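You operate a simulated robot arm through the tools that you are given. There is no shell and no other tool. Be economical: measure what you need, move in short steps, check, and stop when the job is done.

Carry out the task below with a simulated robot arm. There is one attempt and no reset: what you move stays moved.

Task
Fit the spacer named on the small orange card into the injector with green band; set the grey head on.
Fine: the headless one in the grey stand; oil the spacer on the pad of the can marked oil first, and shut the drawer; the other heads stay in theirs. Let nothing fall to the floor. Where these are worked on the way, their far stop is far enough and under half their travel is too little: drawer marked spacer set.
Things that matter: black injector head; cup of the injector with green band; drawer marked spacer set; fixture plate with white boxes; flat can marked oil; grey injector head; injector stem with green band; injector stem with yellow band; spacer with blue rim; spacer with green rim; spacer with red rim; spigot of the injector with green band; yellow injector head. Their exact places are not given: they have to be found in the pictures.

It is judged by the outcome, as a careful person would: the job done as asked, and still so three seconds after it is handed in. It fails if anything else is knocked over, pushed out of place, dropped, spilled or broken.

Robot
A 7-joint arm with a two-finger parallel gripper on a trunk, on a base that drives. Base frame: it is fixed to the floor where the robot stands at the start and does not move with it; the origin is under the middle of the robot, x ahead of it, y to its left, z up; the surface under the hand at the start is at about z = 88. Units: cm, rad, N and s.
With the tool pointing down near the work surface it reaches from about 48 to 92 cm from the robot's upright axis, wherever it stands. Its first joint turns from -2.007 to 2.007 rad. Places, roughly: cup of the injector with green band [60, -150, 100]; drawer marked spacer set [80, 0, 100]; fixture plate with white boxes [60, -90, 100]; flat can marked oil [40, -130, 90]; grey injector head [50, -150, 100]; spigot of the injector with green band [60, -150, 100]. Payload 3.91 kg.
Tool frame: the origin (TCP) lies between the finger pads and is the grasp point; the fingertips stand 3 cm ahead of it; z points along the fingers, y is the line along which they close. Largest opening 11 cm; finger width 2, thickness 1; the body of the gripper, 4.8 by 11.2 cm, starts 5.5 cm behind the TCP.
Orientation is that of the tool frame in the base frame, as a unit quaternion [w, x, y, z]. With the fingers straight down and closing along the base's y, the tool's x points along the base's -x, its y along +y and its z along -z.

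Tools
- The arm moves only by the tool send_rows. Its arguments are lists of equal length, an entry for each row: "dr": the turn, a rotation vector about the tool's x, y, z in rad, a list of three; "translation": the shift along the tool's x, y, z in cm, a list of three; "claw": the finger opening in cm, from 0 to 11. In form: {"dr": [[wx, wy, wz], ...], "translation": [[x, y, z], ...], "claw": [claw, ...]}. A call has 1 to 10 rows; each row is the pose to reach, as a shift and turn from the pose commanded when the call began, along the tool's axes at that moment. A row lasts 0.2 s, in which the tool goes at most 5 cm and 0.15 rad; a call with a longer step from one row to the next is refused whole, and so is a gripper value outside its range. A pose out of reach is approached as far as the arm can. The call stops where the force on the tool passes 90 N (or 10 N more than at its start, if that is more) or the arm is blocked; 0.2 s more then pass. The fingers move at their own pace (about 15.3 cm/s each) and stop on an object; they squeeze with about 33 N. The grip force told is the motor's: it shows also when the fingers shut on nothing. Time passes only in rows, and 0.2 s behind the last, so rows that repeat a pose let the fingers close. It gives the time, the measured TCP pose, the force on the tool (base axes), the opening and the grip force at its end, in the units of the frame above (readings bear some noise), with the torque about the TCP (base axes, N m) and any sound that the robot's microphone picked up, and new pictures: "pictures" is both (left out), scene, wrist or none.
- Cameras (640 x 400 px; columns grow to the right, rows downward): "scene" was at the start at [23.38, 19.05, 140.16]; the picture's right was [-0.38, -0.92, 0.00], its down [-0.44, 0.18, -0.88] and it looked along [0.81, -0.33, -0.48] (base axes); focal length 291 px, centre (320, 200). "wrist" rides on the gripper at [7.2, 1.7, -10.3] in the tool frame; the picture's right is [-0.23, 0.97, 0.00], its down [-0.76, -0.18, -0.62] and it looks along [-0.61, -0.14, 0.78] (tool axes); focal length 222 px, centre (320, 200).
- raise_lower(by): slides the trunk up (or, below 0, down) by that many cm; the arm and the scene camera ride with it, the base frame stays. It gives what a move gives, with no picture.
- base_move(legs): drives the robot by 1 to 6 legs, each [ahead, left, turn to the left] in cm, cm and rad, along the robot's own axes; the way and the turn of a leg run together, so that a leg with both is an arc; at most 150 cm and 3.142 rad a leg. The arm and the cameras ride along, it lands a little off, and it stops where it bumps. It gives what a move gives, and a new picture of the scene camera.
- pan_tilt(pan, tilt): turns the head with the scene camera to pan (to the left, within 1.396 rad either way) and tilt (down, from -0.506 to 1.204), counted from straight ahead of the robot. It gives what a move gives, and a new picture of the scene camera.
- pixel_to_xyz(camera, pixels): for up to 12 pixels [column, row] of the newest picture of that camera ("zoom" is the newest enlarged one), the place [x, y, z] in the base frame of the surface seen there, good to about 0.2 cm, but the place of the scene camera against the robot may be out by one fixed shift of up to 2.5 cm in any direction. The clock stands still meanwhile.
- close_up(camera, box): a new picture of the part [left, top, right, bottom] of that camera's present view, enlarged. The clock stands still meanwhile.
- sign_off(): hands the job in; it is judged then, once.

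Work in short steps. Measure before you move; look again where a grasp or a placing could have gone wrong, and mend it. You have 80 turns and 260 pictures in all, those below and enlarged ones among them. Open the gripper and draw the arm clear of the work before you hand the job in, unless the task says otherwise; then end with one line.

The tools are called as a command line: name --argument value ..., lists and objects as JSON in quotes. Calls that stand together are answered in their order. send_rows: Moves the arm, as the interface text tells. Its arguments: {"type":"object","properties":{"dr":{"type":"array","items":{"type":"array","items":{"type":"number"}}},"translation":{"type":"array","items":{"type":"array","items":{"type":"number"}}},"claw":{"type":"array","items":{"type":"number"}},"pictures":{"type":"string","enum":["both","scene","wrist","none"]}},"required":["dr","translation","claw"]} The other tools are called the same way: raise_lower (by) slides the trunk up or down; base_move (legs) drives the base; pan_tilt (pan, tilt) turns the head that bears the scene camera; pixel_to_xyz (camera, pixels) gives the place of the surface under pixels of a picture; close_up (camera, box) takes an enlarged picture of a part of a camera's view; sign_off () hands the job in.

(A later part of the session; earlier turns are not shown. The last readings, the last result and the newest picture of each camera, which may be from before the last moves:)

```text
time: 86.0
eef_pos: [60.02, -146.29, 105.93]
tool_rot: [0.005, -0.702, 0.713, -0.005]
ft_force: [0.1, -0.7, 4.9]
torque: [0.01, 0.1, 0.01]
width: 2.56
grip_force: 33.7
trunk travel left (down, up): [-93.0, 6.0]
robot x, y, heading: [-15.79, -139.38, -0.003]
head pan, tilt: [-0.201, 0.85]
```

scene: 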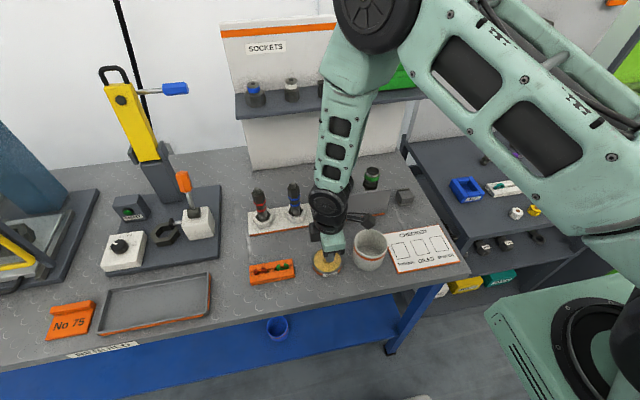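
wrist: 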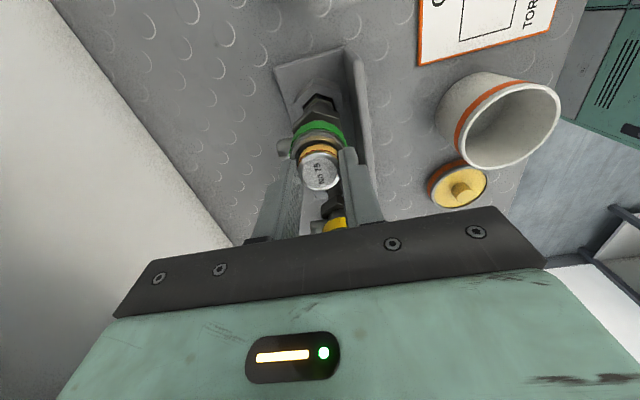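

Light contact (4.9 N) at the rim. I open the fingers slightly to let the spacer drop in, then lift and look.

send_rows --dr '[[0, 0, 0], [0, 0, 0], [0, 0, 0], [0, 0, 0], [0, 0, 0], [0, 0, 0]]' --translation '[[0, 0, -0.05], [0, 0, -0.05], [0, 0, -0.05], [0, 0, -0.05], [0, 0, -3], [0, 0, -7]]' --claw '[2.8, 3.2, 3.6, 4, 4.5, 4.5]' --pictures "wrist"

close_up --camera "wrist" --box '[240, 60, 400, 200]'

close_up --camera "scene" --box '[320, 150, 420, 220]'

```text
time: 87.3
eef_pos: [59.59, -146.27, 112.92]
tool_rot: [0.004, -0.702, 0.712, -0.002]
ft_force: [-0.1, 0.1, -0.1]
torque: [0.03, -0.01, -0.01]
width: 4.5
grip_force: 0.0
trunk travel left (down, up): [-93.0, 6.0]
robot x, y, heading: [-16.01, -139.56, -0.003]
head pan, tilt: [-0.201, 0.85]
```

wrist: 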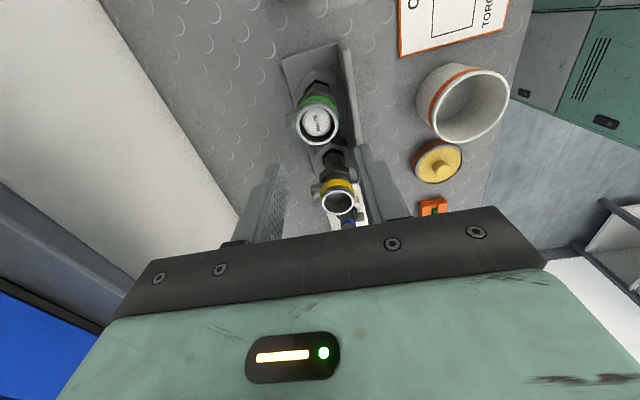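

```text
2.86 times, centred on (320, 130) of wrist
```

zoom: 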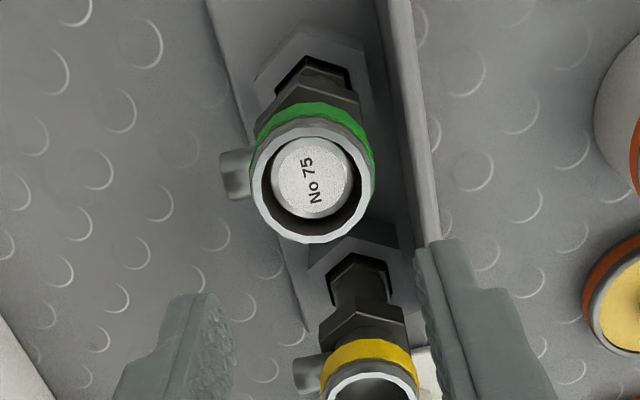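

```text
5.71 times, centred on (370, 185) of scene
```

zoom: 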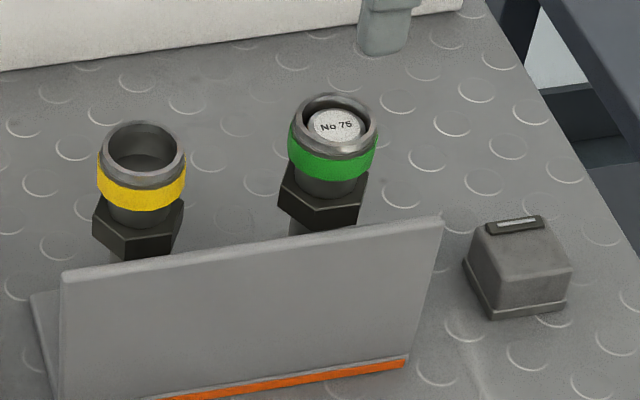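

The spacer sits inside the cup. Now I go over the grey block to measure it and judge whether it is the head.

pixel_to_xyz --camera "wrist" --pixels '[[318, 122], [308, 122], [328, 122], [318, 112], [316, 132]]'

send_rows --dr '[[0, 0, 0], [0, 0, 0], [0, 0, 0], [0, 0, 0]]' --translation '[[3, 0.3, 0], [6, 0.6, 0], [9, 0.9, 0], [12, 1, 0]]' --claw '[6, 8, 8, 8]' --pictures "wrist"

close_up --camera "wrist" --box '[240, 50, 400, 190]'

```text
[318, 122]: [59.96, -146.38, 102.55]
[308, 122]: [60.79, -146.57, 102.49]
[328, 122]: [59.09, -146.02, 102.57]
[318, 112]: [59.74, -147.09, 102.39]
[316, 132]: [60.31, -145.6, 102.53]
```

```text
time: 88.3
eef_pos: [58.79, -158.29, 113.02]
tool_rot: [0.004, -0.702, 0.712, -0.003]
ft_force: [-0.3, -0.2, 0.1]
torque: [-0.03, 0.0, 0.0]
width: 8.0
grip_force: 0.1
trunk travel left (down, up): [-93.0, 6.0]
robot x, y, heading: [-16.0, -140.06, 0.003]
head pan, tilt: [-0.201, 0.85]
```

wrist: 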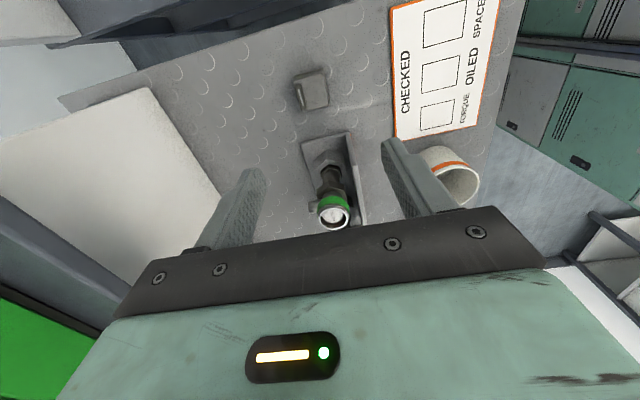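

```text
2.86 times, centred on (320, 120) of wrist
```

zoom: 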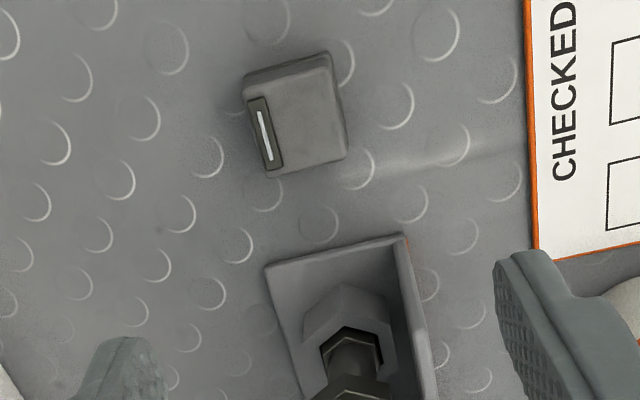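

Spacer top 102.5 level, cup floor was 100.8: it is seated. I measure the grey block.

pixel_to_xyz --camera "wrist" --pixels '[[312, 92], [296, 86], [326, 70], [328, 105], [300, 108], [299, 78], [298, 94], [318, 73], [340, 115], [308, 75], [322, 100]]'

close_up --camera "wrist" --box '[285, 55, 345, 120]'

```text
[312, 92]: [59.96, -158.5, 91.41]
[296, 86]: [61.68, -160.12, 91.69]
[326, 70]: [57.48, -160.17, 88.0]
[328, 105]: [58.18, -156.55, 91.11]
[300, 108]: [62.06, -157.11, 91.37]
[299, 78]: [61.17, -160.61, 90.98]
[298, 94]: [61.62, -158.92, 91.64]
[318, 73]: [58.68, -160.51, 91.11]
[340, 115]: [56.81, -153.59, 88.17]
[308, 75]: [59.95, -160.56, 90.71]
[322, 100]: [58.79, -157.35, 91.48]
```

```text
6.15 times, centred on (315, 88) of wrist
```

zoom: 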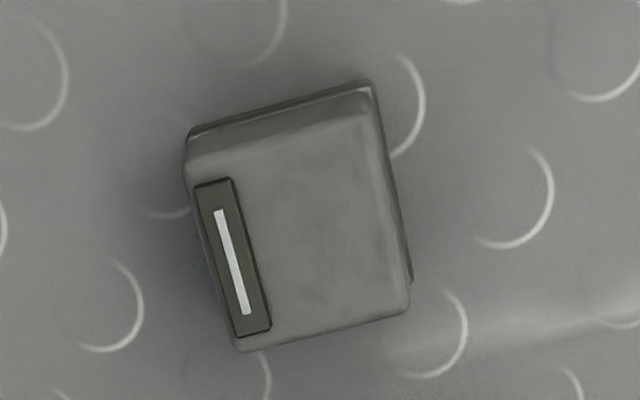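

Block is ≈4×4 cm, top 91.4, centre (60.0,-158.5), axis-aligned. I descend around it, closing along x.

send_rows --dr '[[0, 0, 0], [0, 0, 0], [0, 0, 0], [0, 0, 0], [0, 0, 0], [0, 0, 0], [0, 0, 0], [0, 0, 0], [0, 0, 0]]' --translation '[[0.2, -1, 4], [0.2, -1, 8], [0.2, -1, 12], [0.2, -1, 16], [0.2, -1, 19], [0.2, -1, 20.6], [0.2, -1, 20.6], [0.2, -1, 20.6], [0.2, -1, 20.6]]' --claw '[8, 8, 8, 8, 8, 8, 4, 2, 2]' --pictures "wrist"

close_up --camera "wrist" --box '[240, 90, 400, 230]'

```text
time: 90.3
eef_pos: [59.95, -158.29, 92.23]
tool_rot: [0.004, -0.702, 0.712, -0.003]
ft_force: [-0.7, -0.4, 0.4]
torque: [0.01, 0.01, -0.01]
width: 4.1
grip_force: 33.1
trunk travel left (down, up): [-93.0, 6.0]
robot x, y, heading: [-16.2, -139.29, -0.003]
head pan, tilt: [-0.201, 0.85]
```

wrist: 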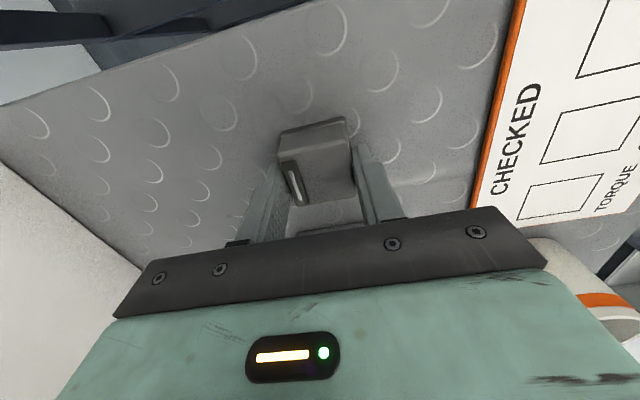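

```text
2.86 times, centred on (320, 160) of wrist
```

zoom: 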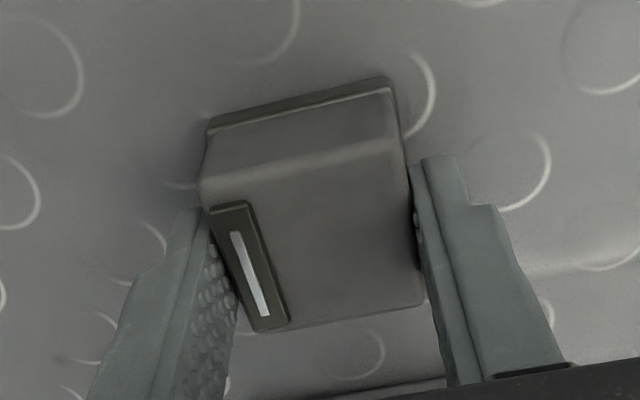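

Gripped (4.1 cm). I lift it, bring it nearer and tilt so that its underside faces the scene camera.

send_rows --dr '[[0, 0, 0], [0, 0, 0], [0, 0, 0], [0, 0, 0], [0, 0, 0], [0, 0, 0], [0, 0, 0], [0, 0, 0], [0, 0, 0], [0, 0, 0]]' --translation '[[0, 0, -2], [0, 0, -5], [0, 0, -9], [0, 0, -13], [0, 0, -17], [0, 0, -21], [0, 2, -25], [0, 4, -29], [0, 7, -32], [0, 10, -35]]' --claw '[2, 2, 2, 2, 2, 2, 2, 2, 2, 2]' --pictures "none"

send_rows --dr '[[-0.14, 0, 0], [-0.28, 0, 0], [-0.42, 0, 0], [-0.56, 0, 0], [-0.7, 0, 0], [-0.84, 0, 0], [-0.98, 0, 0]]' --translation '[[0, 0, 0], [0, 0, 0], [0, 0, 0], [0, 0, 0], [0, 0, 0], [0, 0, 0], [0, 0, 0]]' --claw '[2, 2, 2, 2, 2, 2, 2]' --pictures "scene"

```text
time: 92.5
eef_pos: [49.58, -158.38, 127.12]
tool_rot: [0.004, -0.703, 0.712, -0.003]
ft_force: [0.1, -0.2, -1.5]
torque: [0.01, 0.05, 0.0]
width: 4.13
grip_force: 33.0
trunk travel left (down, up): [-93.0, 6.0]
robot x, y, heading: [-15.84, -139.32, 0.001]
head pan, tilt: [-0.201, 0.85]
```

```text
time: 94.2
eef_pos: [49.66, -158.31, 127.16]
tool_rot: [-0.328, -0.621, 0.629, 0.334]
ft_force: [0.2, -0.5, -1.4]
torque: [-0.01, -0.05, -0.01]
width: 4.13
grip_force: 33.3
trunk travel left (down, up): [-93.0, 6.0]
robot x, y, heading: [-16.36, -139.8, -0.001]
head pan, tilt: [-0.201, 0.85]
```

scene: 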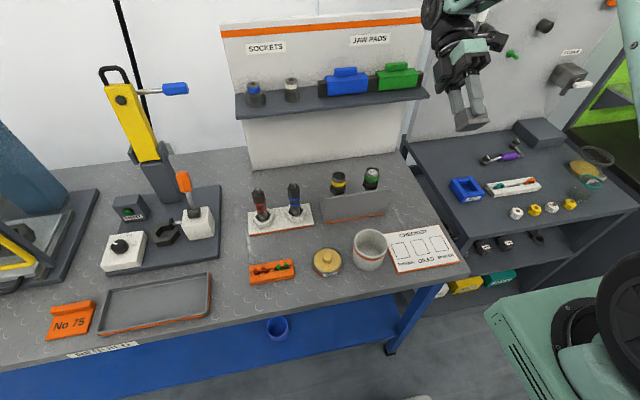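

close_up --camera "scene" --box '[430, 60, 510, 140]'

```text
5.00 times, centred on (470, 100) of scene
```

zoom: 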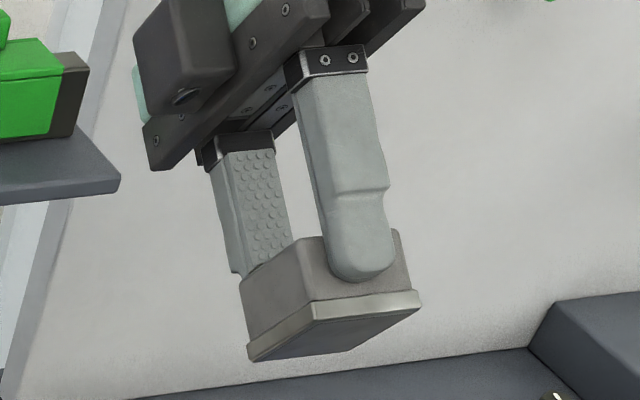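

The underside is seen edge-on; I tilt 0.6 rad more.

send_rows --dr '[[-0.14, 0, 0], [-0.28, 0, 0], [-0.42, 0, 0], [-0.56, 0, 0], [-0.66, 0, 0]]' --translation '[[0, 0, 0], [0, 0, 0], [0, 0, 0], [0, 0, 0], [0, 0, 0]]' --claw '[2, 2, 2, 2, 2]' --pictures "scene"

close_up --camera "scene" --box '[420, 60, 520, 160]'

```text
time: 95.3
eef_pos: [40.0, -160.21, 125.97]
tool_rot: [0.48, 0.524, -0.519, -0.475]
ft_force: [0.4, 0.4, -2.1]
torque: [-0.07, 0.03, -0.04]
width: 4.11
grip_force: 33.3
out of reach, approached as far as the arm can: row 2, 3, 4, 5
trunk travel left (down, up): [-93.0, 6.0]
robot x, y, heading: [-16.28, -139.28, 0.001]
head pan, tilt: [-0.201, 0.85]
```

scene: 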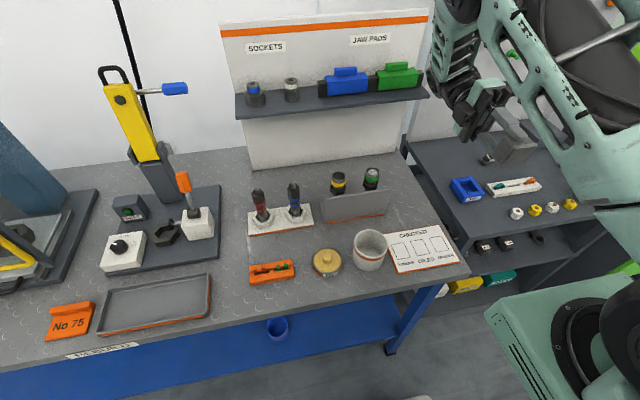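

```text
4.00 times, centred on (470, 110) of scene
```

zoom: 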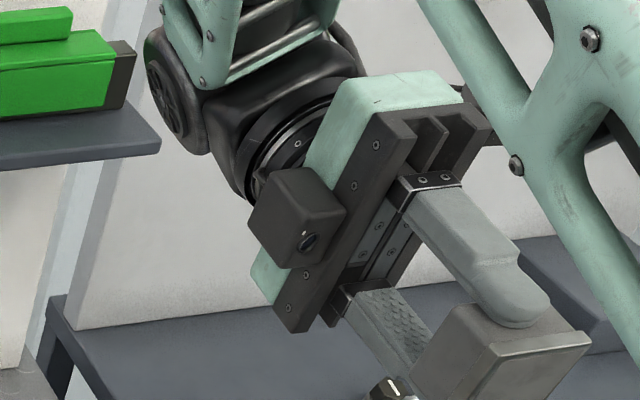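

close_up --camera "scene" --box '[465, 115, 525, 175]'

```text
6.67 times, centred on (495, 145) of scene
```

zoom: 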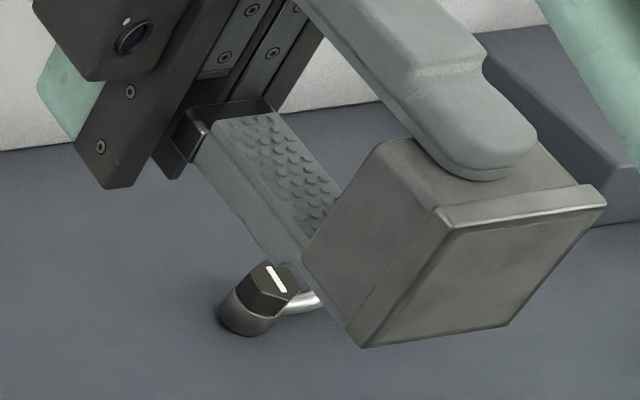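

The underside looks flat, so this block isn't convincingly a head. I put it back where it was; first tilt the tool back down.

send_rows --dr '[[0.149, 0, 0], [0.298, 0, 0], [0.447, 0, 0], [0.596, 0, 0], [0.745, 0, 0], [0.894, 0, 0], [1.043, 0, 0], [1.192, 0, 0], [1.341, 0, 0], [1.49, 0, 0]]' --translation '[[0, 0, -2], [0, 0, -4], [0, 0, -6], [0, 0, -8], [-1, 0, -10], [-1.9, 1, -11], [-1.9, 1, -12], [-1.9, 1, -14], [-1.9, 1, -16], [-1.9, 1, -18]]' --claw '[2, 2, 2, 2, 2, 2, 2, 2, 2, 2]' --pictures "none"

```text
time: 97.5
eef_pos: [58.02, -157.97, 128.92]
tool_rot: [-0.005, 0.711, -0.703, 0.003]
ft_force: [0.7, -0.2, -1.2]
torque: [0.01, -0.01, 0.02]
width: 4.11
grip_force: 33.3
trunk travel left (down, up): [-93.0, 6.0]
robot x, y, heading: [-16.05, -140.03, 0.001]
head pan, tilt: [-0.201, 0.85]
```

Level again. I lower the block to its former spot (59.95,-158.3).

send_rows --dr '[[0, 0, 0], [0, 0, 0], [0, 0, 0], [0, 0, 0], [0, 0, 0], [0, 0, 0], [0, 0, 0], [0, 0, 0.013], [0, 0, 0.025], [0, 0, 0.025]]' --translation '[[0.4, -1.5, 4], [0.4, -1.5, 8], [0.4, -1.5, 12], [0.4, -1.5, 16], [0.4, -1.5, 20], [0.4, -1.5, 24], [0.4, -1.5, 28], [0.4, -1.5, 32], [0.4, -1.5, 34.5], [0.4, -1.5, 35.5]]' --claw '[2, 2, 2, 2, 2, 2, 2, 2, 2, 2]' --pictures "none"

```text
time: 99.8
eef_pos: [59.6, -158.29, 93.34]
tool_rot: [0.005, -0.701, 0.713, -0.003]
ft_force: [-0.2, -0.9, -0.9]
torque: [-0.02, 0.01, 0.0]
width: 4.12
grip_force: 32.9
trunk travel left (down, up): [-93.0, 6.0]
robot x, y, heading: [-15.88, -139.27, 0.004]
head pan, tilt: [-0.201, 0.85]
```

send_rows --dr '[[0, 0, 0], [0, 0, 0], [0, 0, 0], [0, 0, 0], [0, 0, 0], [0, 0, 0], [0, 0, 0], [0, 0, 0], [0, 0, 0], [0, 0, 0]]' --translation '[[0, -0.35, 0.5], [0, -0.35, 1.05], [0, -0.35, 1.05], [0, -0.35, 1.05], [0, -0.35, -2], [0, -0.35, -6], [0, -0.35, -10], [0, -0.35, -14], [0, -0.35, -18], [0, -0.35, -22]]' --claw '[2, 2, 5, 8, 8, 8, 8, 8, 8, 8]'

```text
time: 102.0
eef_pos: [59.76, -158.26, 115.44]
tool_rot: [0.003, -0.702, 0.712, -0.002]
ft_force: [0.7, 1.3, -0.2]
torque: [-0.02, 0.0, -0.01]
width: 7.98
grip_force: 0.1
trunk travel left (down, up): [-93.0, 6.0]
robot x, y, heading: [-16.14, -139.38, 0.001]
head pan, tilt: [-0.201, 0.85]
```

scene: 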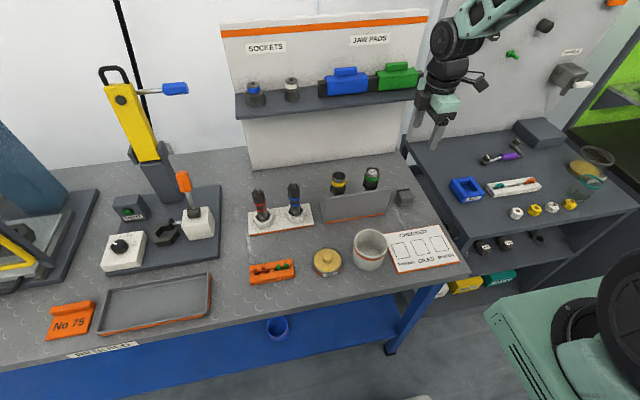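
wrist: 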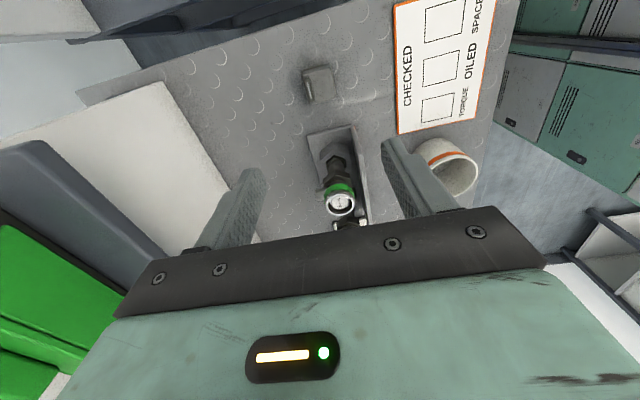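

I re-check the region around (50,-150) by measuring surface heights there, as well as the restored block, and look again in the wrist view.

pixel_to_xyz --camera "scene" --pixels '[[395, 215], [405, 218], [385, 222], [415, 210], [404, 196], [370, 170], [368, 240], [367, 258], [355, 205], [385, 195], [380, 205]]'

close_up --camera "scene" --box '[320, 150, 460, 280]'

close_up --camera "wrist" --box '[280, 50, 480, 230]'

```text
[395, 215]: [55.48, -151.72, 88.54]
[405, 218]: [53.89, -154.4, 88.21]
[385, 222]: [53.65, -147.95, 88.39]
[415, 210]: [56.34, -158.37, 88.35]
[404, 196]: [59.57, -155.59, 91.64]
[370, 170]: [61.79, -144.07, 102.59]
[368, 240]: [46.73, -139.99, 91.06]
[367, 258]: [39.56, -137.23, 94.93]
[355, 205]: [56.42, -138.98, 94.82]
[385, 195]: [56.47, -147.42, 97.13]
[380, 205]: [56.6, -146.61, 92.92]
```

```text
3.08 times, centred on (390, 215) of scene
```

zoom: 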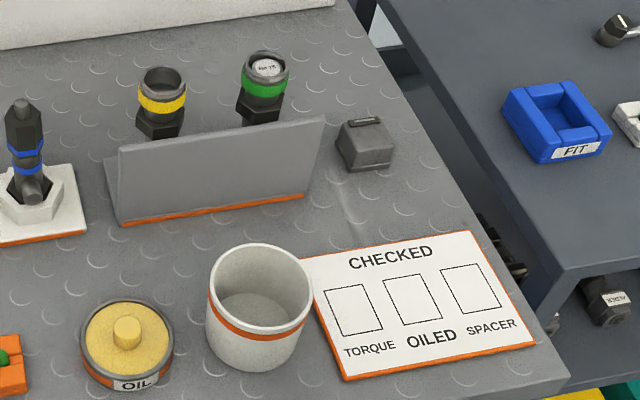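

```text
2.22 times, centred on (380, 140) of wrist
```

zoom: 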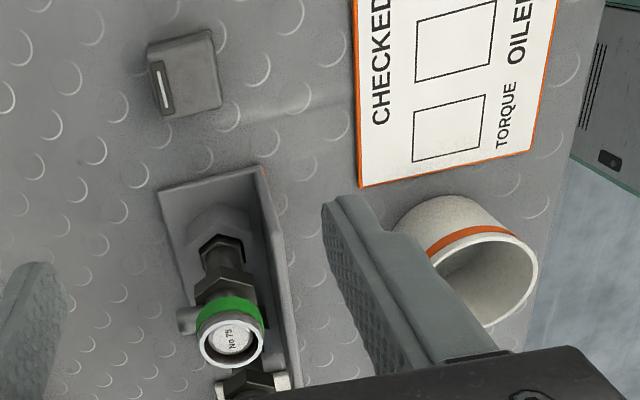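

Nothing else is there. I'll shut the spacer drawer and peek into the HEADS drawer to learn what a head looks like. I lift, drive back to the cabinet and turn the tool horizontal.

send_rows --dr '[[0, 0, 0], [0, 0, 0], [0, 0, 0], [0, 0, 0], [0, 0, 0], [0, 0, 0], [0, 0, 0], [0, 0, 0], [0, 0, 0]]' --translation '[[0, 0, -4], [0, 0, -8], [0, 0, -12], [0, 0, -15], [-4, 1, -15], [-8, 2, -15], [-12, 4, -15], [-16, 5, -15], [-19, 6, -15]]' --claw '[5, 5, 5, 5, 5, 5, 5, 5, 5]' --pictures "none"

base_move --legs '[[-20, 0, 0], [0, 138, 0]]'

send_rows --dr '[[0.148, 0, 0], [0.296, 0, 0], [0.444, 0, 0], [0.592, 0, 0], [0.74, 0, 0], [0.888, 0, 0], [1.036, 0, 0], [1.184, 0, 0], [1.332, 0, 0], [1.48, 0, 0]]' --translation '[[0, 0, 0], [0, 0, 0], [0, 0, 0], [0, 0, 0], [0, 0, 0], [0, 0, 0], [0, 0, 0], [0, 0, 0], [0, 0, 0], [0, 0, 0]]' --claw '[5, 5, 5, 5, 5, 5, 5, 5, 5, 5]' --pictures "none"

pan_tilt --pan -0.15 --tilt 0.6

```text
time: 104.0
eef_pos: [54.0, -139.24, 130.26]
tool_rot: [0.004, -0.702, 0.712, -0.002]
ft_force: [0.2, 0.1, -1.1]
torque: [0.05, 0.0, 0.04]
width: 5.04
grip_force: 0.1
trunk travel left (down, up): [-93.0, 6.0]
robot x, y, heading: [-16.57, -139.49, 0.006]
head pan, tilt: [-0.201, 0.85]
```

```text
time: 111.9
eef_pos: [36.3, -5.19, 130.28]
tool_rot: [0.003, -0.691, 0.723, -0.003]
ft_force: [-0.5, -0.6, 0.3]
torque: [0.0, -0.02, -0.04]
width: 5.05
grip_force: 0.1
trunk travel left (down, up): [-93.0, 6.0]
robot x, y, heading: [-33.67, -3.21, -0.031]
head pan, tilt: [-0.201, 0.85]
```

scene: 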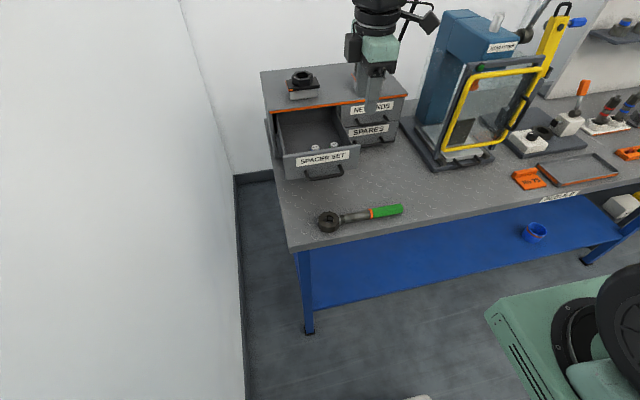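

```text
time: 114.1
eef_pos: [36.45, -5.28, 130.39]
tool_rot: [0.469, -0.507, 0.531, -0.49]
ft_force: [0.0, -0.7, -0.3]
torque: [-0.01, 0.01, 0.0]
width: 5.01
grip_force: 0.0
out of reach, approached as far as the arm can: row 5
trunk travel left (down, up): [-93.0, 6.0]
robot x, y, heading: [-33.69, -3.26, -0.032]
head pan, tilt: [-0.201, 0.85]
```

```text
time: 114.9
eef_pos: [36.43, -5.37, 130.22]
tool_rot: [0.467, -0.508, 0.533, -0.489]
ft_force: [-0.6, -0.5, -0.2]
torque: [0.01, -0.01, -0.02]
width: 5.01
grip_force: 0.0
trunk travel left (down, up): [-93.0, 6.0]
robot x, y, heading: [-33.64, -3.26, -0.038]
head pan, tilt: [-0.15, 0.6]
```

scene: 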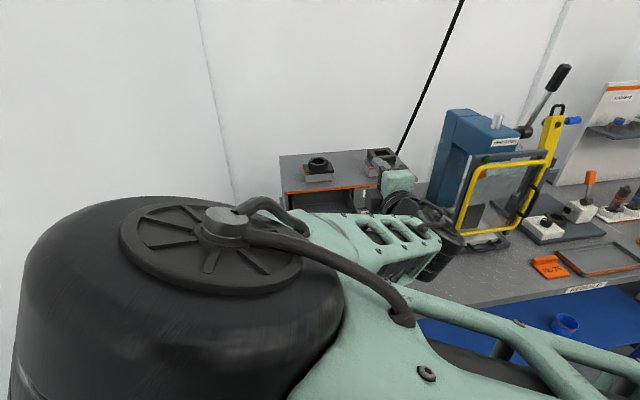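

The tool is horizontal, at z 130. I lower the trunk to handle height and shift sideways to the handle centre (bar ≈ 43.3,-0.7,101).

raise_lower --by -29.3

send_rows --dr '[[0, 0, 0], [0, 0, 0], [0, 0, 0], [0, 0, 0]]' --translation '[[-2, 0, 0], [-4, 0, 0], [-4.7, 0, 1], [-4.7, 0, 1]]' --claw '[5, 5, 5, 5]'

```text
time: 117.8
eef_pos: [36.5, -5.27, 100.96]
tool_rot: [0.468, -0.507, 0.532, -0.491]
ft_force: [-0.4, 0.1, -0.5]
torque: [-0.04, 0.0, 0.02]
width: 5.01
grip_force: 0.1
trunk travel left (down, up): [-63.7, 35.3]
robot x, y, heading: [-33.54, -2.96, -0.033]
head pan, tilt: [-0.15, 0.6]
```

```text
time: 118.8
eef_pos: [37.64, -0.44, 100.77]
tool_rot: [0.469, -0.507, 0.532, -0.49]
ft_force: [0.4, -0.3, 0.1]
torque: [-0.06, 0.03, -0.01]
width: 5.02
grip_force: 0.1
trunk travel left (down, up): [-63.7, 35.3]
robot x, y, heading: [-33.43, -3.35, -0.031]
head pan, tilt: [-0.15, 0.6]
```

scene: 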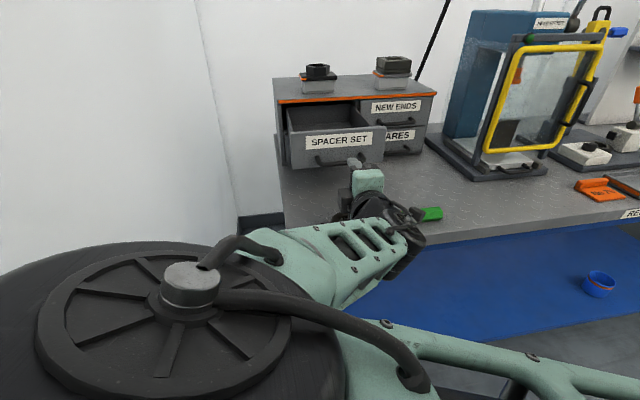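
wrist: 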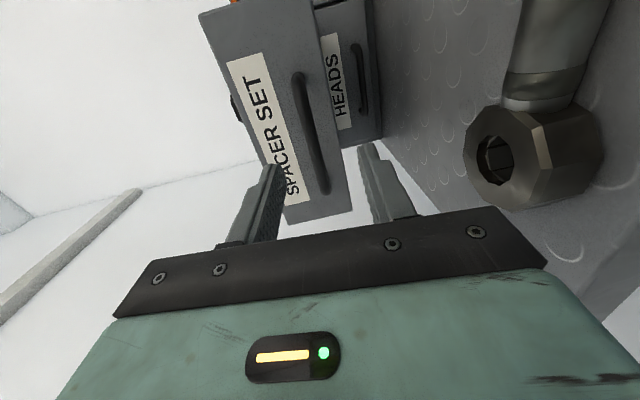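

Handle between the fingers. I advance 5.6 cm, grip, and push the drawer shut by driving ahead.

send_rows --dr '[[0, 0, 0], [0, 0, 0], [0, 0, 0], [0, 0, 0], [0, 0, 0]]' --translation '[[0, -0.2, 3], [0, -0.45, 5.6], [0, -0.45, 5.6], [0, -0.45, 5.6], [0, -0.45, 5.6]]' --claw '[5, 5, 2, 0, 0]' --pictures "none"

base_move --legs '[[20.5, 0.65, 0]]'

```text
time: 120.0
eef_pos: [43.18, -0.76, 101.11]
tool_rot: [0.471, -0.506, 0.531, -0.49]
ft_force: [8.5, 1.9, 24.5]
torque: [-0.53, -0.44, 0.25]
width: 1.06
grip_force: 44.9
trunk travel left (down, up): [-63.7, 35.3]
robot x, y, heading: [-33.8, -3.29, -0.031]
head pan, tilt: [-0.15, 0.6]
```

```text
time: 121.7
eef_pos: [63.71, -0.74, 100.98]
tool_rot: [0.471, -0.507, 0.53, -0.49]
ft_force: [0.4, 20.7, 34.1]
torque: [-0.42, -0.56, -0.11]
width: 1.05
grip_force: 45.1
trunk travel left (down, up): [-63.7, 35.3]
robot x, y, heading: [-13.19, -3.56, -0.035]
head pan, tilt: [-0.15, 0.6]
```

scene: 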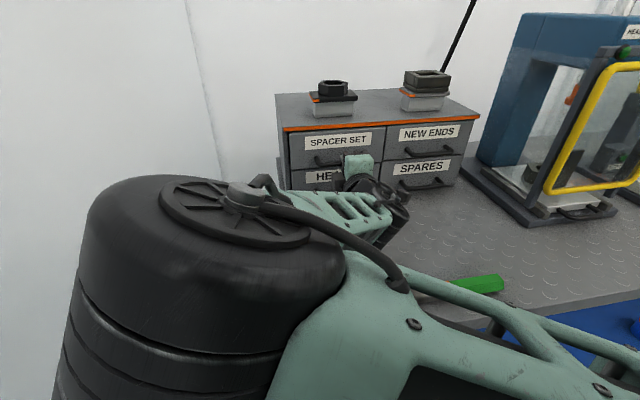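

Nearly shut; I push the last 2 cm with the arm to the stop.

send_rows --dr '[[0, 0, 0], [0, 0, 0], [0, 0, 0], [0, 0, 0], [0, 0, 0], [0, 0, 0]]' --translation '[[0, 0, 0.5], [0, 0, 1.0], [0, 0, 1.4], [0, 0, 1.8], [0, 0, 2.1], [0, 0, 2.3]]' --claw '[0, 0, 0, 0, 0, 0]' --pictures "none"

```text
time: 123.1
eef_pos: [65.84, -1.0, 101.01]
tool_rot: [0.47, -0.506, 0.531, -0.491]
ft_force: [-43.8, 3.1, 10.3]
torque: [-0.42, -0.02, -0.03]
width: 1.09
grip_force: 45.5
trunk travel left (down, up): [-63.7, 35.3]
robot x, y, heading: [-13.11, -3.49, -0.043]
head pan, tilt: [-0.15, 0.6]
```

Shut against the stop (-44 N). I release, back off, tilt the tool down ~0.5 rad and approach the HEADS handle below.

send_rows --dr '[[0, 0, 0], [0, 0, 0], [0, 0, 0], [0, 0, 0], [-0.12, 0, 0], [-0.24, 0, 0], [-0.36, 0, 0], [-0.47, 0, 0], [-0.47, 0, 0]]' --translation '[[0, 0, 0], [0, 0, 0], [0, 0, -4], [0, 0, -8], [0, 2, -8], [0, 4, -8], [0, 6, -7], [0, 6.9, -5.5], [0, 6.9, -4.8]]' --claw '[3, 5, 5, 5, 5, 5, 5, 5, 5]'

close_up --camera "scene" --box '[270, 80, 480, 210]'

```text
time: 125.1
eef_pos: [60.59, -0.67, 94.37]
tool_rot: [0.341, -0.603, 0.63, -0.352]
ft_force: [-1.0, -0.5, -0.6]
torque: [0.02, -0.01, -0.01]
width: 4.98
grip_force: 0.1
trunk travel left (down, up): [-63.7, 35.3]
robot x, y, heading: [-13.23, -3.27, -0.042]
head pan, tilt: [-0.15, 0.6]
```

scene: 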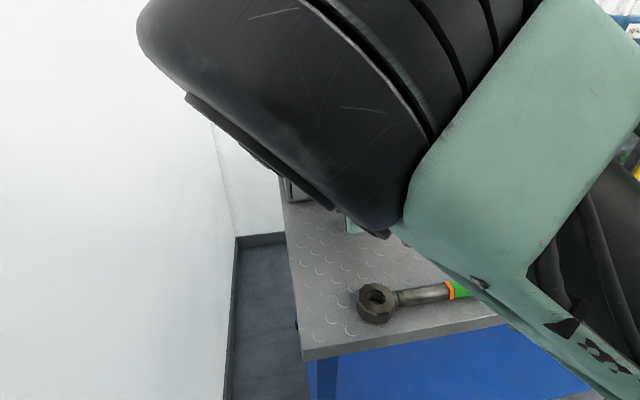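
wrist: 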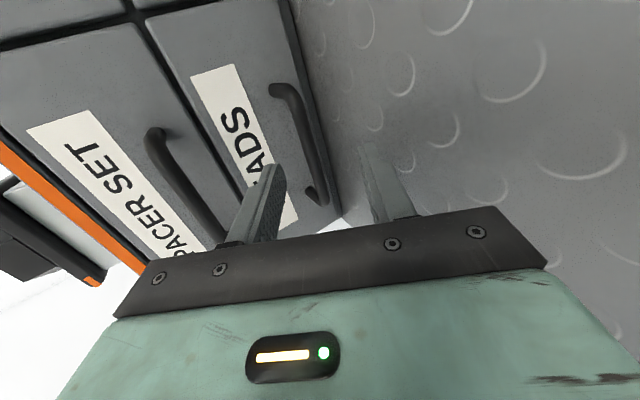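

```text
3.05 times, centred on (375, 145) of scene
```

zoom: 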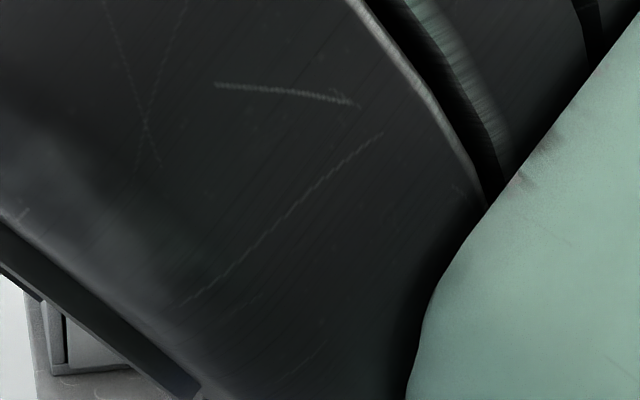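

Wrist shows the HEADS bar at (305,130). I measure it.

pixel_to_xyz --camera "wrist" --pixels '[[300, 120], [312, 150], [290, 95], [262, 130], [320, 190]]'

```text
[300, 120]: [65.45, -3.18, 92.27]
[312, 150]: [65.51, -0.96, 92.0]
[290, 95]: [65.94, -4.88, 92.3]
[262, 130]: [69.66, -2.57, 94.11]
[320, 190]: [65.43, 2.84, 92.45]
```

Bar centre ≈ (65.7,·,91.8). I narrow to 2.6 cm, advance to it, grip, and pull about 12 cm with the base.

send_rows --dr '[[0, 0, 0], [0, 0, 0], [0, 0, 0], [0, 0, 0], [0, 0, 0], [0, 0, 0]]' --translation '[[0, -0.47, 0], [0, -0.47, 2], [0, -0.47, 4], [0, -0.47, 4.8], [0, -0.47, 4.8], [0, -0.47, 4.8]]' --claw '[2.7, 2.7, 2.7, 2.7, 0, 0]' --pictures "wrist"

```text
time: 126.5
eef_pos: [65.18, -0.79, 92.42]
tool_rot: [0.343, -0.602, 0.629, -0.353]
ft_force: [4.0, -0.6, 23.0]
torque: [-0.69, -0.15, 0.65]
width: 1.11
grip_force: 44.6
trunk travel left (down, up): [-63.7, 35.3]
robot x, y, heading: [-13.07, -3.71, -0.03]
head pan, tilt: [-0.15, 0.6]
```

wrist: 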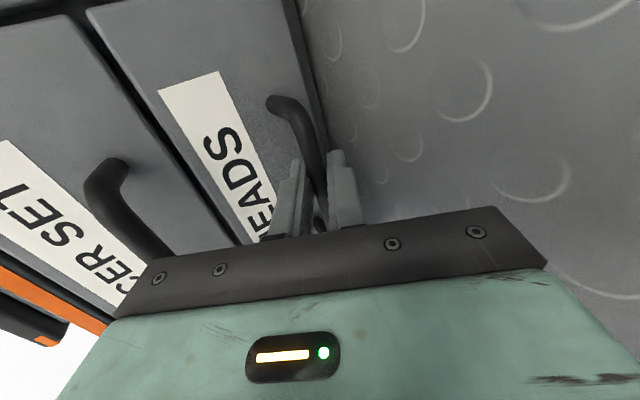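

Gripped. I pull the HEADS drawer about 13 cm.

base_move --legs '[[-13, -0.4, 0]]'

send_rows --dr '[[0, 0, 0], [0, 0, 0], [0, 0, 0], [0, 0, 0], [0, 0, 0], [0, 0, 0], [0, 0, 0], [0, 0, 0]]' --translation '[[0, 0, 0], [0, 0, 0], [0, 0, -4], [0, 0, -8], [0, -4, -9], [0, -8, -9], [0, -12, -9], [0, -16, -9]]' --claw '[2.5, 3, 3, 3, 3, 3, 3, 3]'

```text
time: 127.8
eef_pos: [51.82, -0.87, 92.38]
tool_rot: [0.342, -0.601, 0.629, -0.355]
ft_force: [0.5, -1.3, 39.4]
torque: [-0.79, -0.29, 0.4]
width: 1.1
grip_force: 45.0
trunk travel left (down, up): [-63.7, 35.3]
robot x, y, heading: [-26.71, -3.3, -0.036]
head pan, tilt: [-0.15, 0.6]
```

scene: 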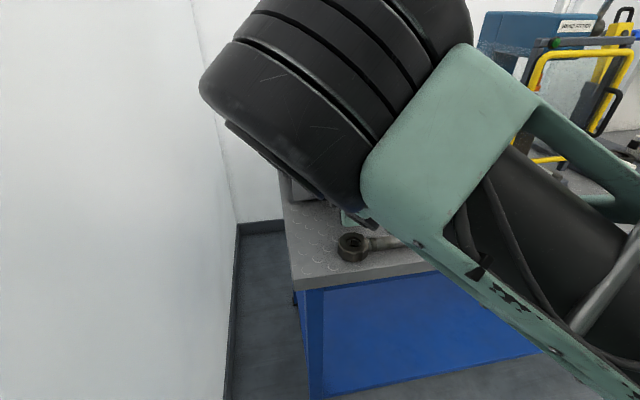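

```text
time: 129.6
eef_pos: [52.56, -0.96, 110.78]
tool_rot: [0.34, -0.602, 0.63, -0.354]
ft_force: [0.0, 0.7, 0.4]
torque: [-0.02, -0.03, -0.02]
width: 2.98
grip_force: 0.1
trunk travel left (down, up): [-63.7, 35.3]
robot x, y, heading: [-26.41, -2.9, -0.035]
head pan, tilt: [-0.15, 0.6]
```

scene: 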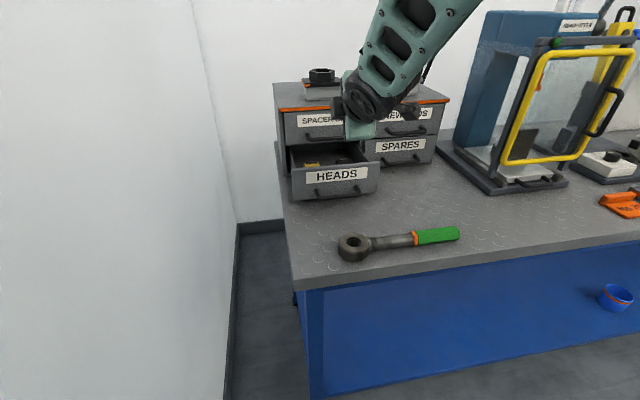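
wrist: 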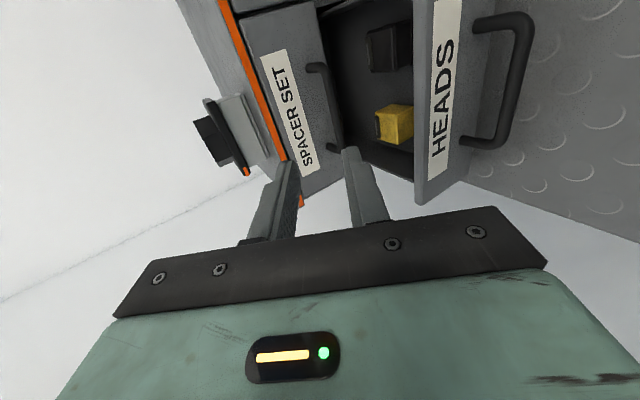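

Confirmed: the HEADS drawer holds a black and a yellow block of the same shape, so the grey block is the grey head. One close-up, then I shut this drawer again.

close_up --camera "wrist" --box '[340, 0, 460, 180]'

pixel_to_xyz --camera "wrist" --pixels '[[522, 60], [500, 130], [445, 180], [400, 115]]'

```text
2.22 times, centred on (400, 90) of wrist
```

zoom: 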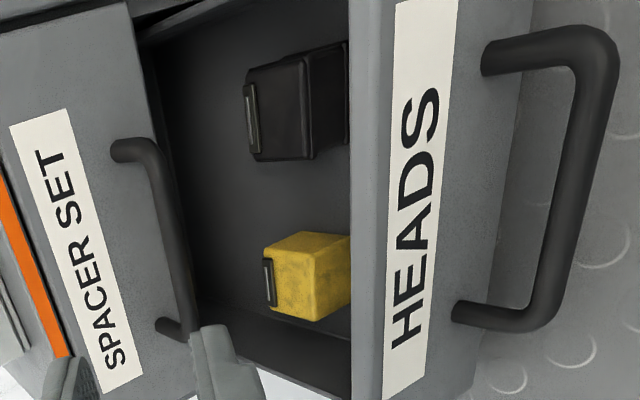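

```text
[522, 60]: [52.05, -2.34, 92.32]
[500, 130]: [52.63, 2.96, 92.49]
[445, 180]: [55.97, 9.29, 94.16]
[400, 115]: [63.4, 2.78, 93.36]
```

I return to the handle by the reverse path, grip it and drive ahead to shut the drawer.

send_rows --dr '[[0, 0, 0], [0, 0, 0], [0, 0, 0], [0, 0, 0], [0, 0, 0], [0, 0, 0], [0, 0, 0], [0, 0, 0], [0, 0, 0]]' --translation '[[0, 4, 0], [0, 8, 0], [0, 12, 0], [0, 16, 0], [0, 16, 4], [0, 16, 8], [0, 16, 9], [0, 16, 9], [0, 16, 9]]' --claw '[2.7, 2.7, 2.7, 2.7, 2.7, 2.7, 2.7, 0, 0]' --pictures "wrist"

base_move --legs '[[12.3, 0.4, 0]]'

send_rows --dr '[[0, 0, 0], [0, 0, 0], [0, 0, 0], [0, 0, 0], [0, 0, 0]]' --translation '[[0, -0.2, 0.35], [0, -0.4, 0.7], [0, -0.6, 1.0], [0, -0.75, 1.3], [0, -0.9, 1.5]]' --claw '[0, 0, 0, 0, 0]' --pictures "wrist"

```text
time: 131.6
eef_pos: [51.88, -0.84, 92.37]
tool_rot: [0.34, -0.603, 0.629, -0.354]
ft_force: [1.9, -1.1, 3.5]
torque: [-0.73, -0.05, 0.65]
width: 1.11
grip_force: 45.2
trunk travel left (down, up): [-63.7, 35.3]
robot x, y, heading: [-26.4, -3.19, -0.031]
head pan, tilt: [-0.15, 0.6]
```

wrist: 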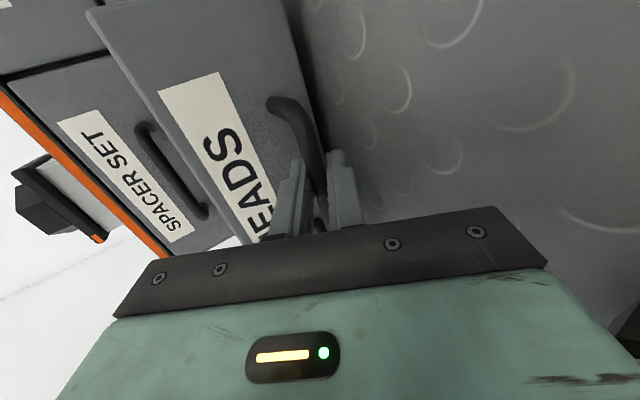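

```text
time: 132.8
eef_pos: [64.22, -0.86, 92.33]
tool_rot: [0.341, -0.602, 0.629, -0.354]
ft_force: [0.1, 3.2, 3.0]
torque: [-0.67, -0.03, 0.61]
width: 1.1
grip_force: 44.8
trunk travel left (down, up): [-63.7, 35.3]
robot x, y, heading: [-13.77, -2.87, -0.035]
head pan, tilt: [-0.15, 0.6]
```

scene: 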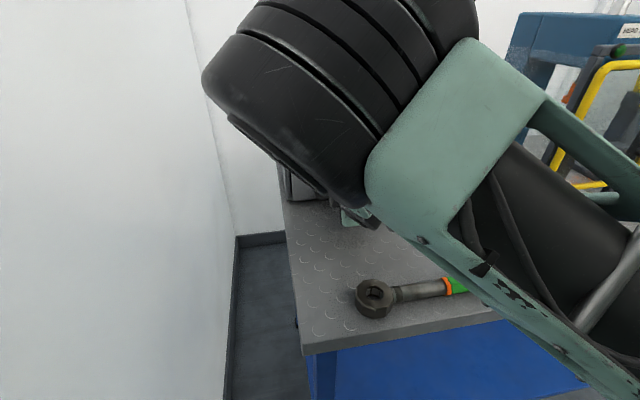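

```text
time: 134.0
eef_pos: [65.41, -0.77, 92.33]
tool_rot: [0.34, -0.604, 0.629, -0.353]
ft_force: [-54.5, 5.5, 8.6]
torque: [-0.64, 0.18, 0.7]
width: 1.1
grip_force: 44.8
trunk travel left (down, up): [-63.7, 35.3]
robot x, y, heading: [-14.21, -3.56, -0.04]
head pan, tilt: [-0.15, 0.6]
```

wrist: 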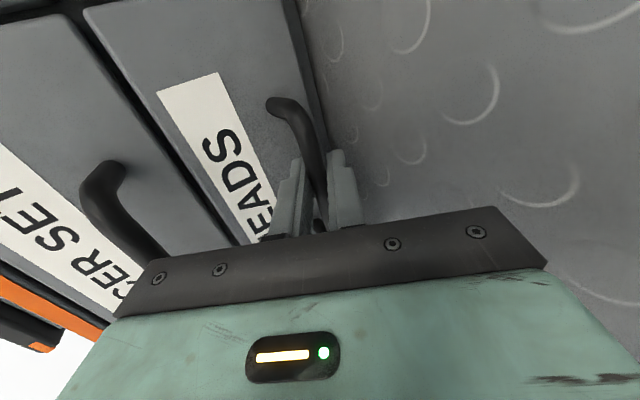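

Both drawers shut (-54 N at stop). I release, back off, raise, turn the tool down, and drive to the grey head.

send_rows --dr '[[0, 0, 0], [0, 0, 0], [0, 0, 0], [0, 0, 0], [0, 0, 0], [0, 0, 0]]' --translation '[[0, 0, 0], [0, 0, 0], [0, 0, -4], [0, 0, -8], [0, 0, -12], [0, 0, -13]]' --claw '[2.5, 3, 3, 3, 3, 3]' --pictures "none"

raise_lower --by 33

send_rows --dr '[[-0.147, 0, 0], [-0.294, 0, 0], [-0.441, 0, 0], [-0.588, 0, 0], [-0.735, 0, 0], [-0.882, 0, 0], [-1.02, 0, 0]]' --translation '[[0, 0, 0], [0, 0, 0], [0, 0, 0], [0, 0, 0], [0, 0, 0], [0, 0, 0], [0, 0, 0]]' --claw '[5, 5, 5, 5, 5, 5, 5]' --pictures "scene"

```text
time: 135.4
eef_pos: [55.51, -2.15, 99.25]
tool_rot: [0.336, -0.589, 0.641, -0.36]
ft_force: [0.1, 0.1, 0.5]
torque: [0.0, -0.01, -0.03]
width: 2.99
grip_force: 0.1
trunk travel left (down, up): [-63.7, 35.3]
robot x, y, heading: [-14.04, -3.1, -0.033]
head pan, tilt: [-0.15, 0.6]
```

```text
time: 138.7
eef_pos: [55.37, -1.88, 132.13]
tool_rot: [0.335, -0.593, 0.638, -0.359]
ft_force: [-0.7, -0.1, -0.1]
torque: [-0.01, 0.0, -0.02]
width: 3.01
grip_force: 0.1
trunk travel left (down, up): [-96.7, 2.3]
robot x, y, heading: [-14.52, -3.19, -0.033]
head pan, tilt: [-0.15, 0.6]
```

```text
time: 140.3
eef_pos: [54.99, -0.4, 132.31]
tool_rot: [0.004, -0.692, 0.722, 0.0]
ft_force: [-0.6, 0.3, 1.1]
torque: [-0.01, -0.06, 0.0]
width: 5.02
grip_force: 0.1
trunk travel left (down, up): [-96.7, 2.3]
robot x, y, heading: [-14.03, -3.37, -0.034]
head pan, tilt: [-0.15, 0.6]
```

scene: 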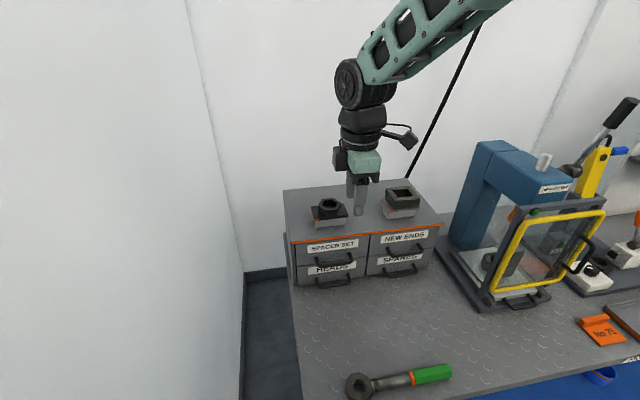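

Both drawers are shut. I drive back to the injector end of the bench.

base_move --legs '[[-16, 0, 0.034], [0, -139, 0], [14, 0, 0]]'

pan_tilt --pan -0.2 --tilt 0.85

```text
time: 149.1
eef_pos: [52.88, -135.51, 132.09]
tool_rot: [0.004, -0.706, 0.708, -0.001]
ft_force: [-0.7, 0.7, -0.4]
torque: [0.03, -0.02, -0.03]
width: 5.01
grip_force: 0.0
trunk travel left (down, up): [-96.7, 2.3]
robot x, y, heading: [-16.06, -141.03, -0.001]
head pan, tilt: [-0.15, 0.6]
```

scene: 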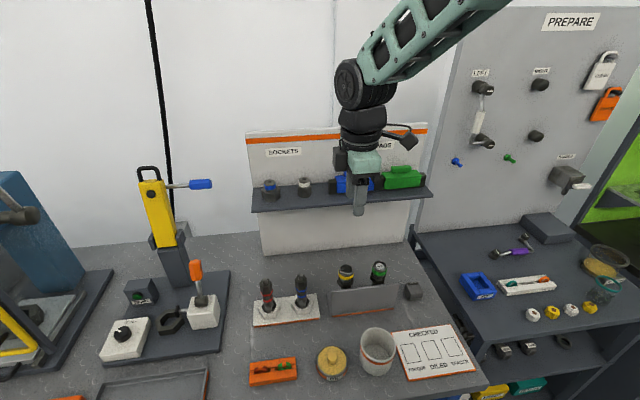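

```text
time: 149.9
eef_pos: [52.93, -135.45, 132.14]
tool_rot: [0.005, -0.706, 0.708, -0.001]
ft_force: [0.0, -0.1, -0.3]
torque: [-0.02, 0.0, -0.02]
width: 5.03
grip_force: 0.2
trunk travel left (down, up): [-96.7, 2.3]
robot x, y, heading: [-16.13, -140.81, 0.004]
head pan, tilt: [-0.201, 0.85]
```

scene: 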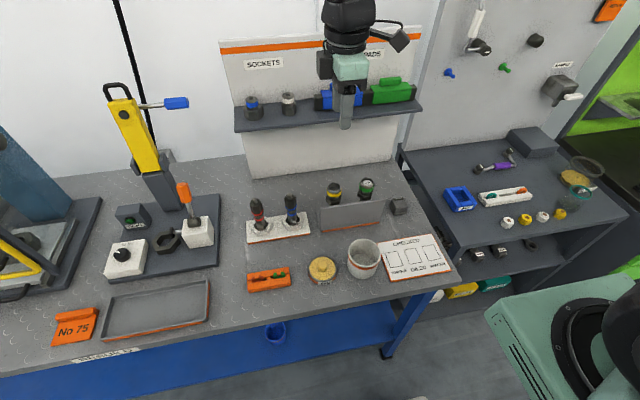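

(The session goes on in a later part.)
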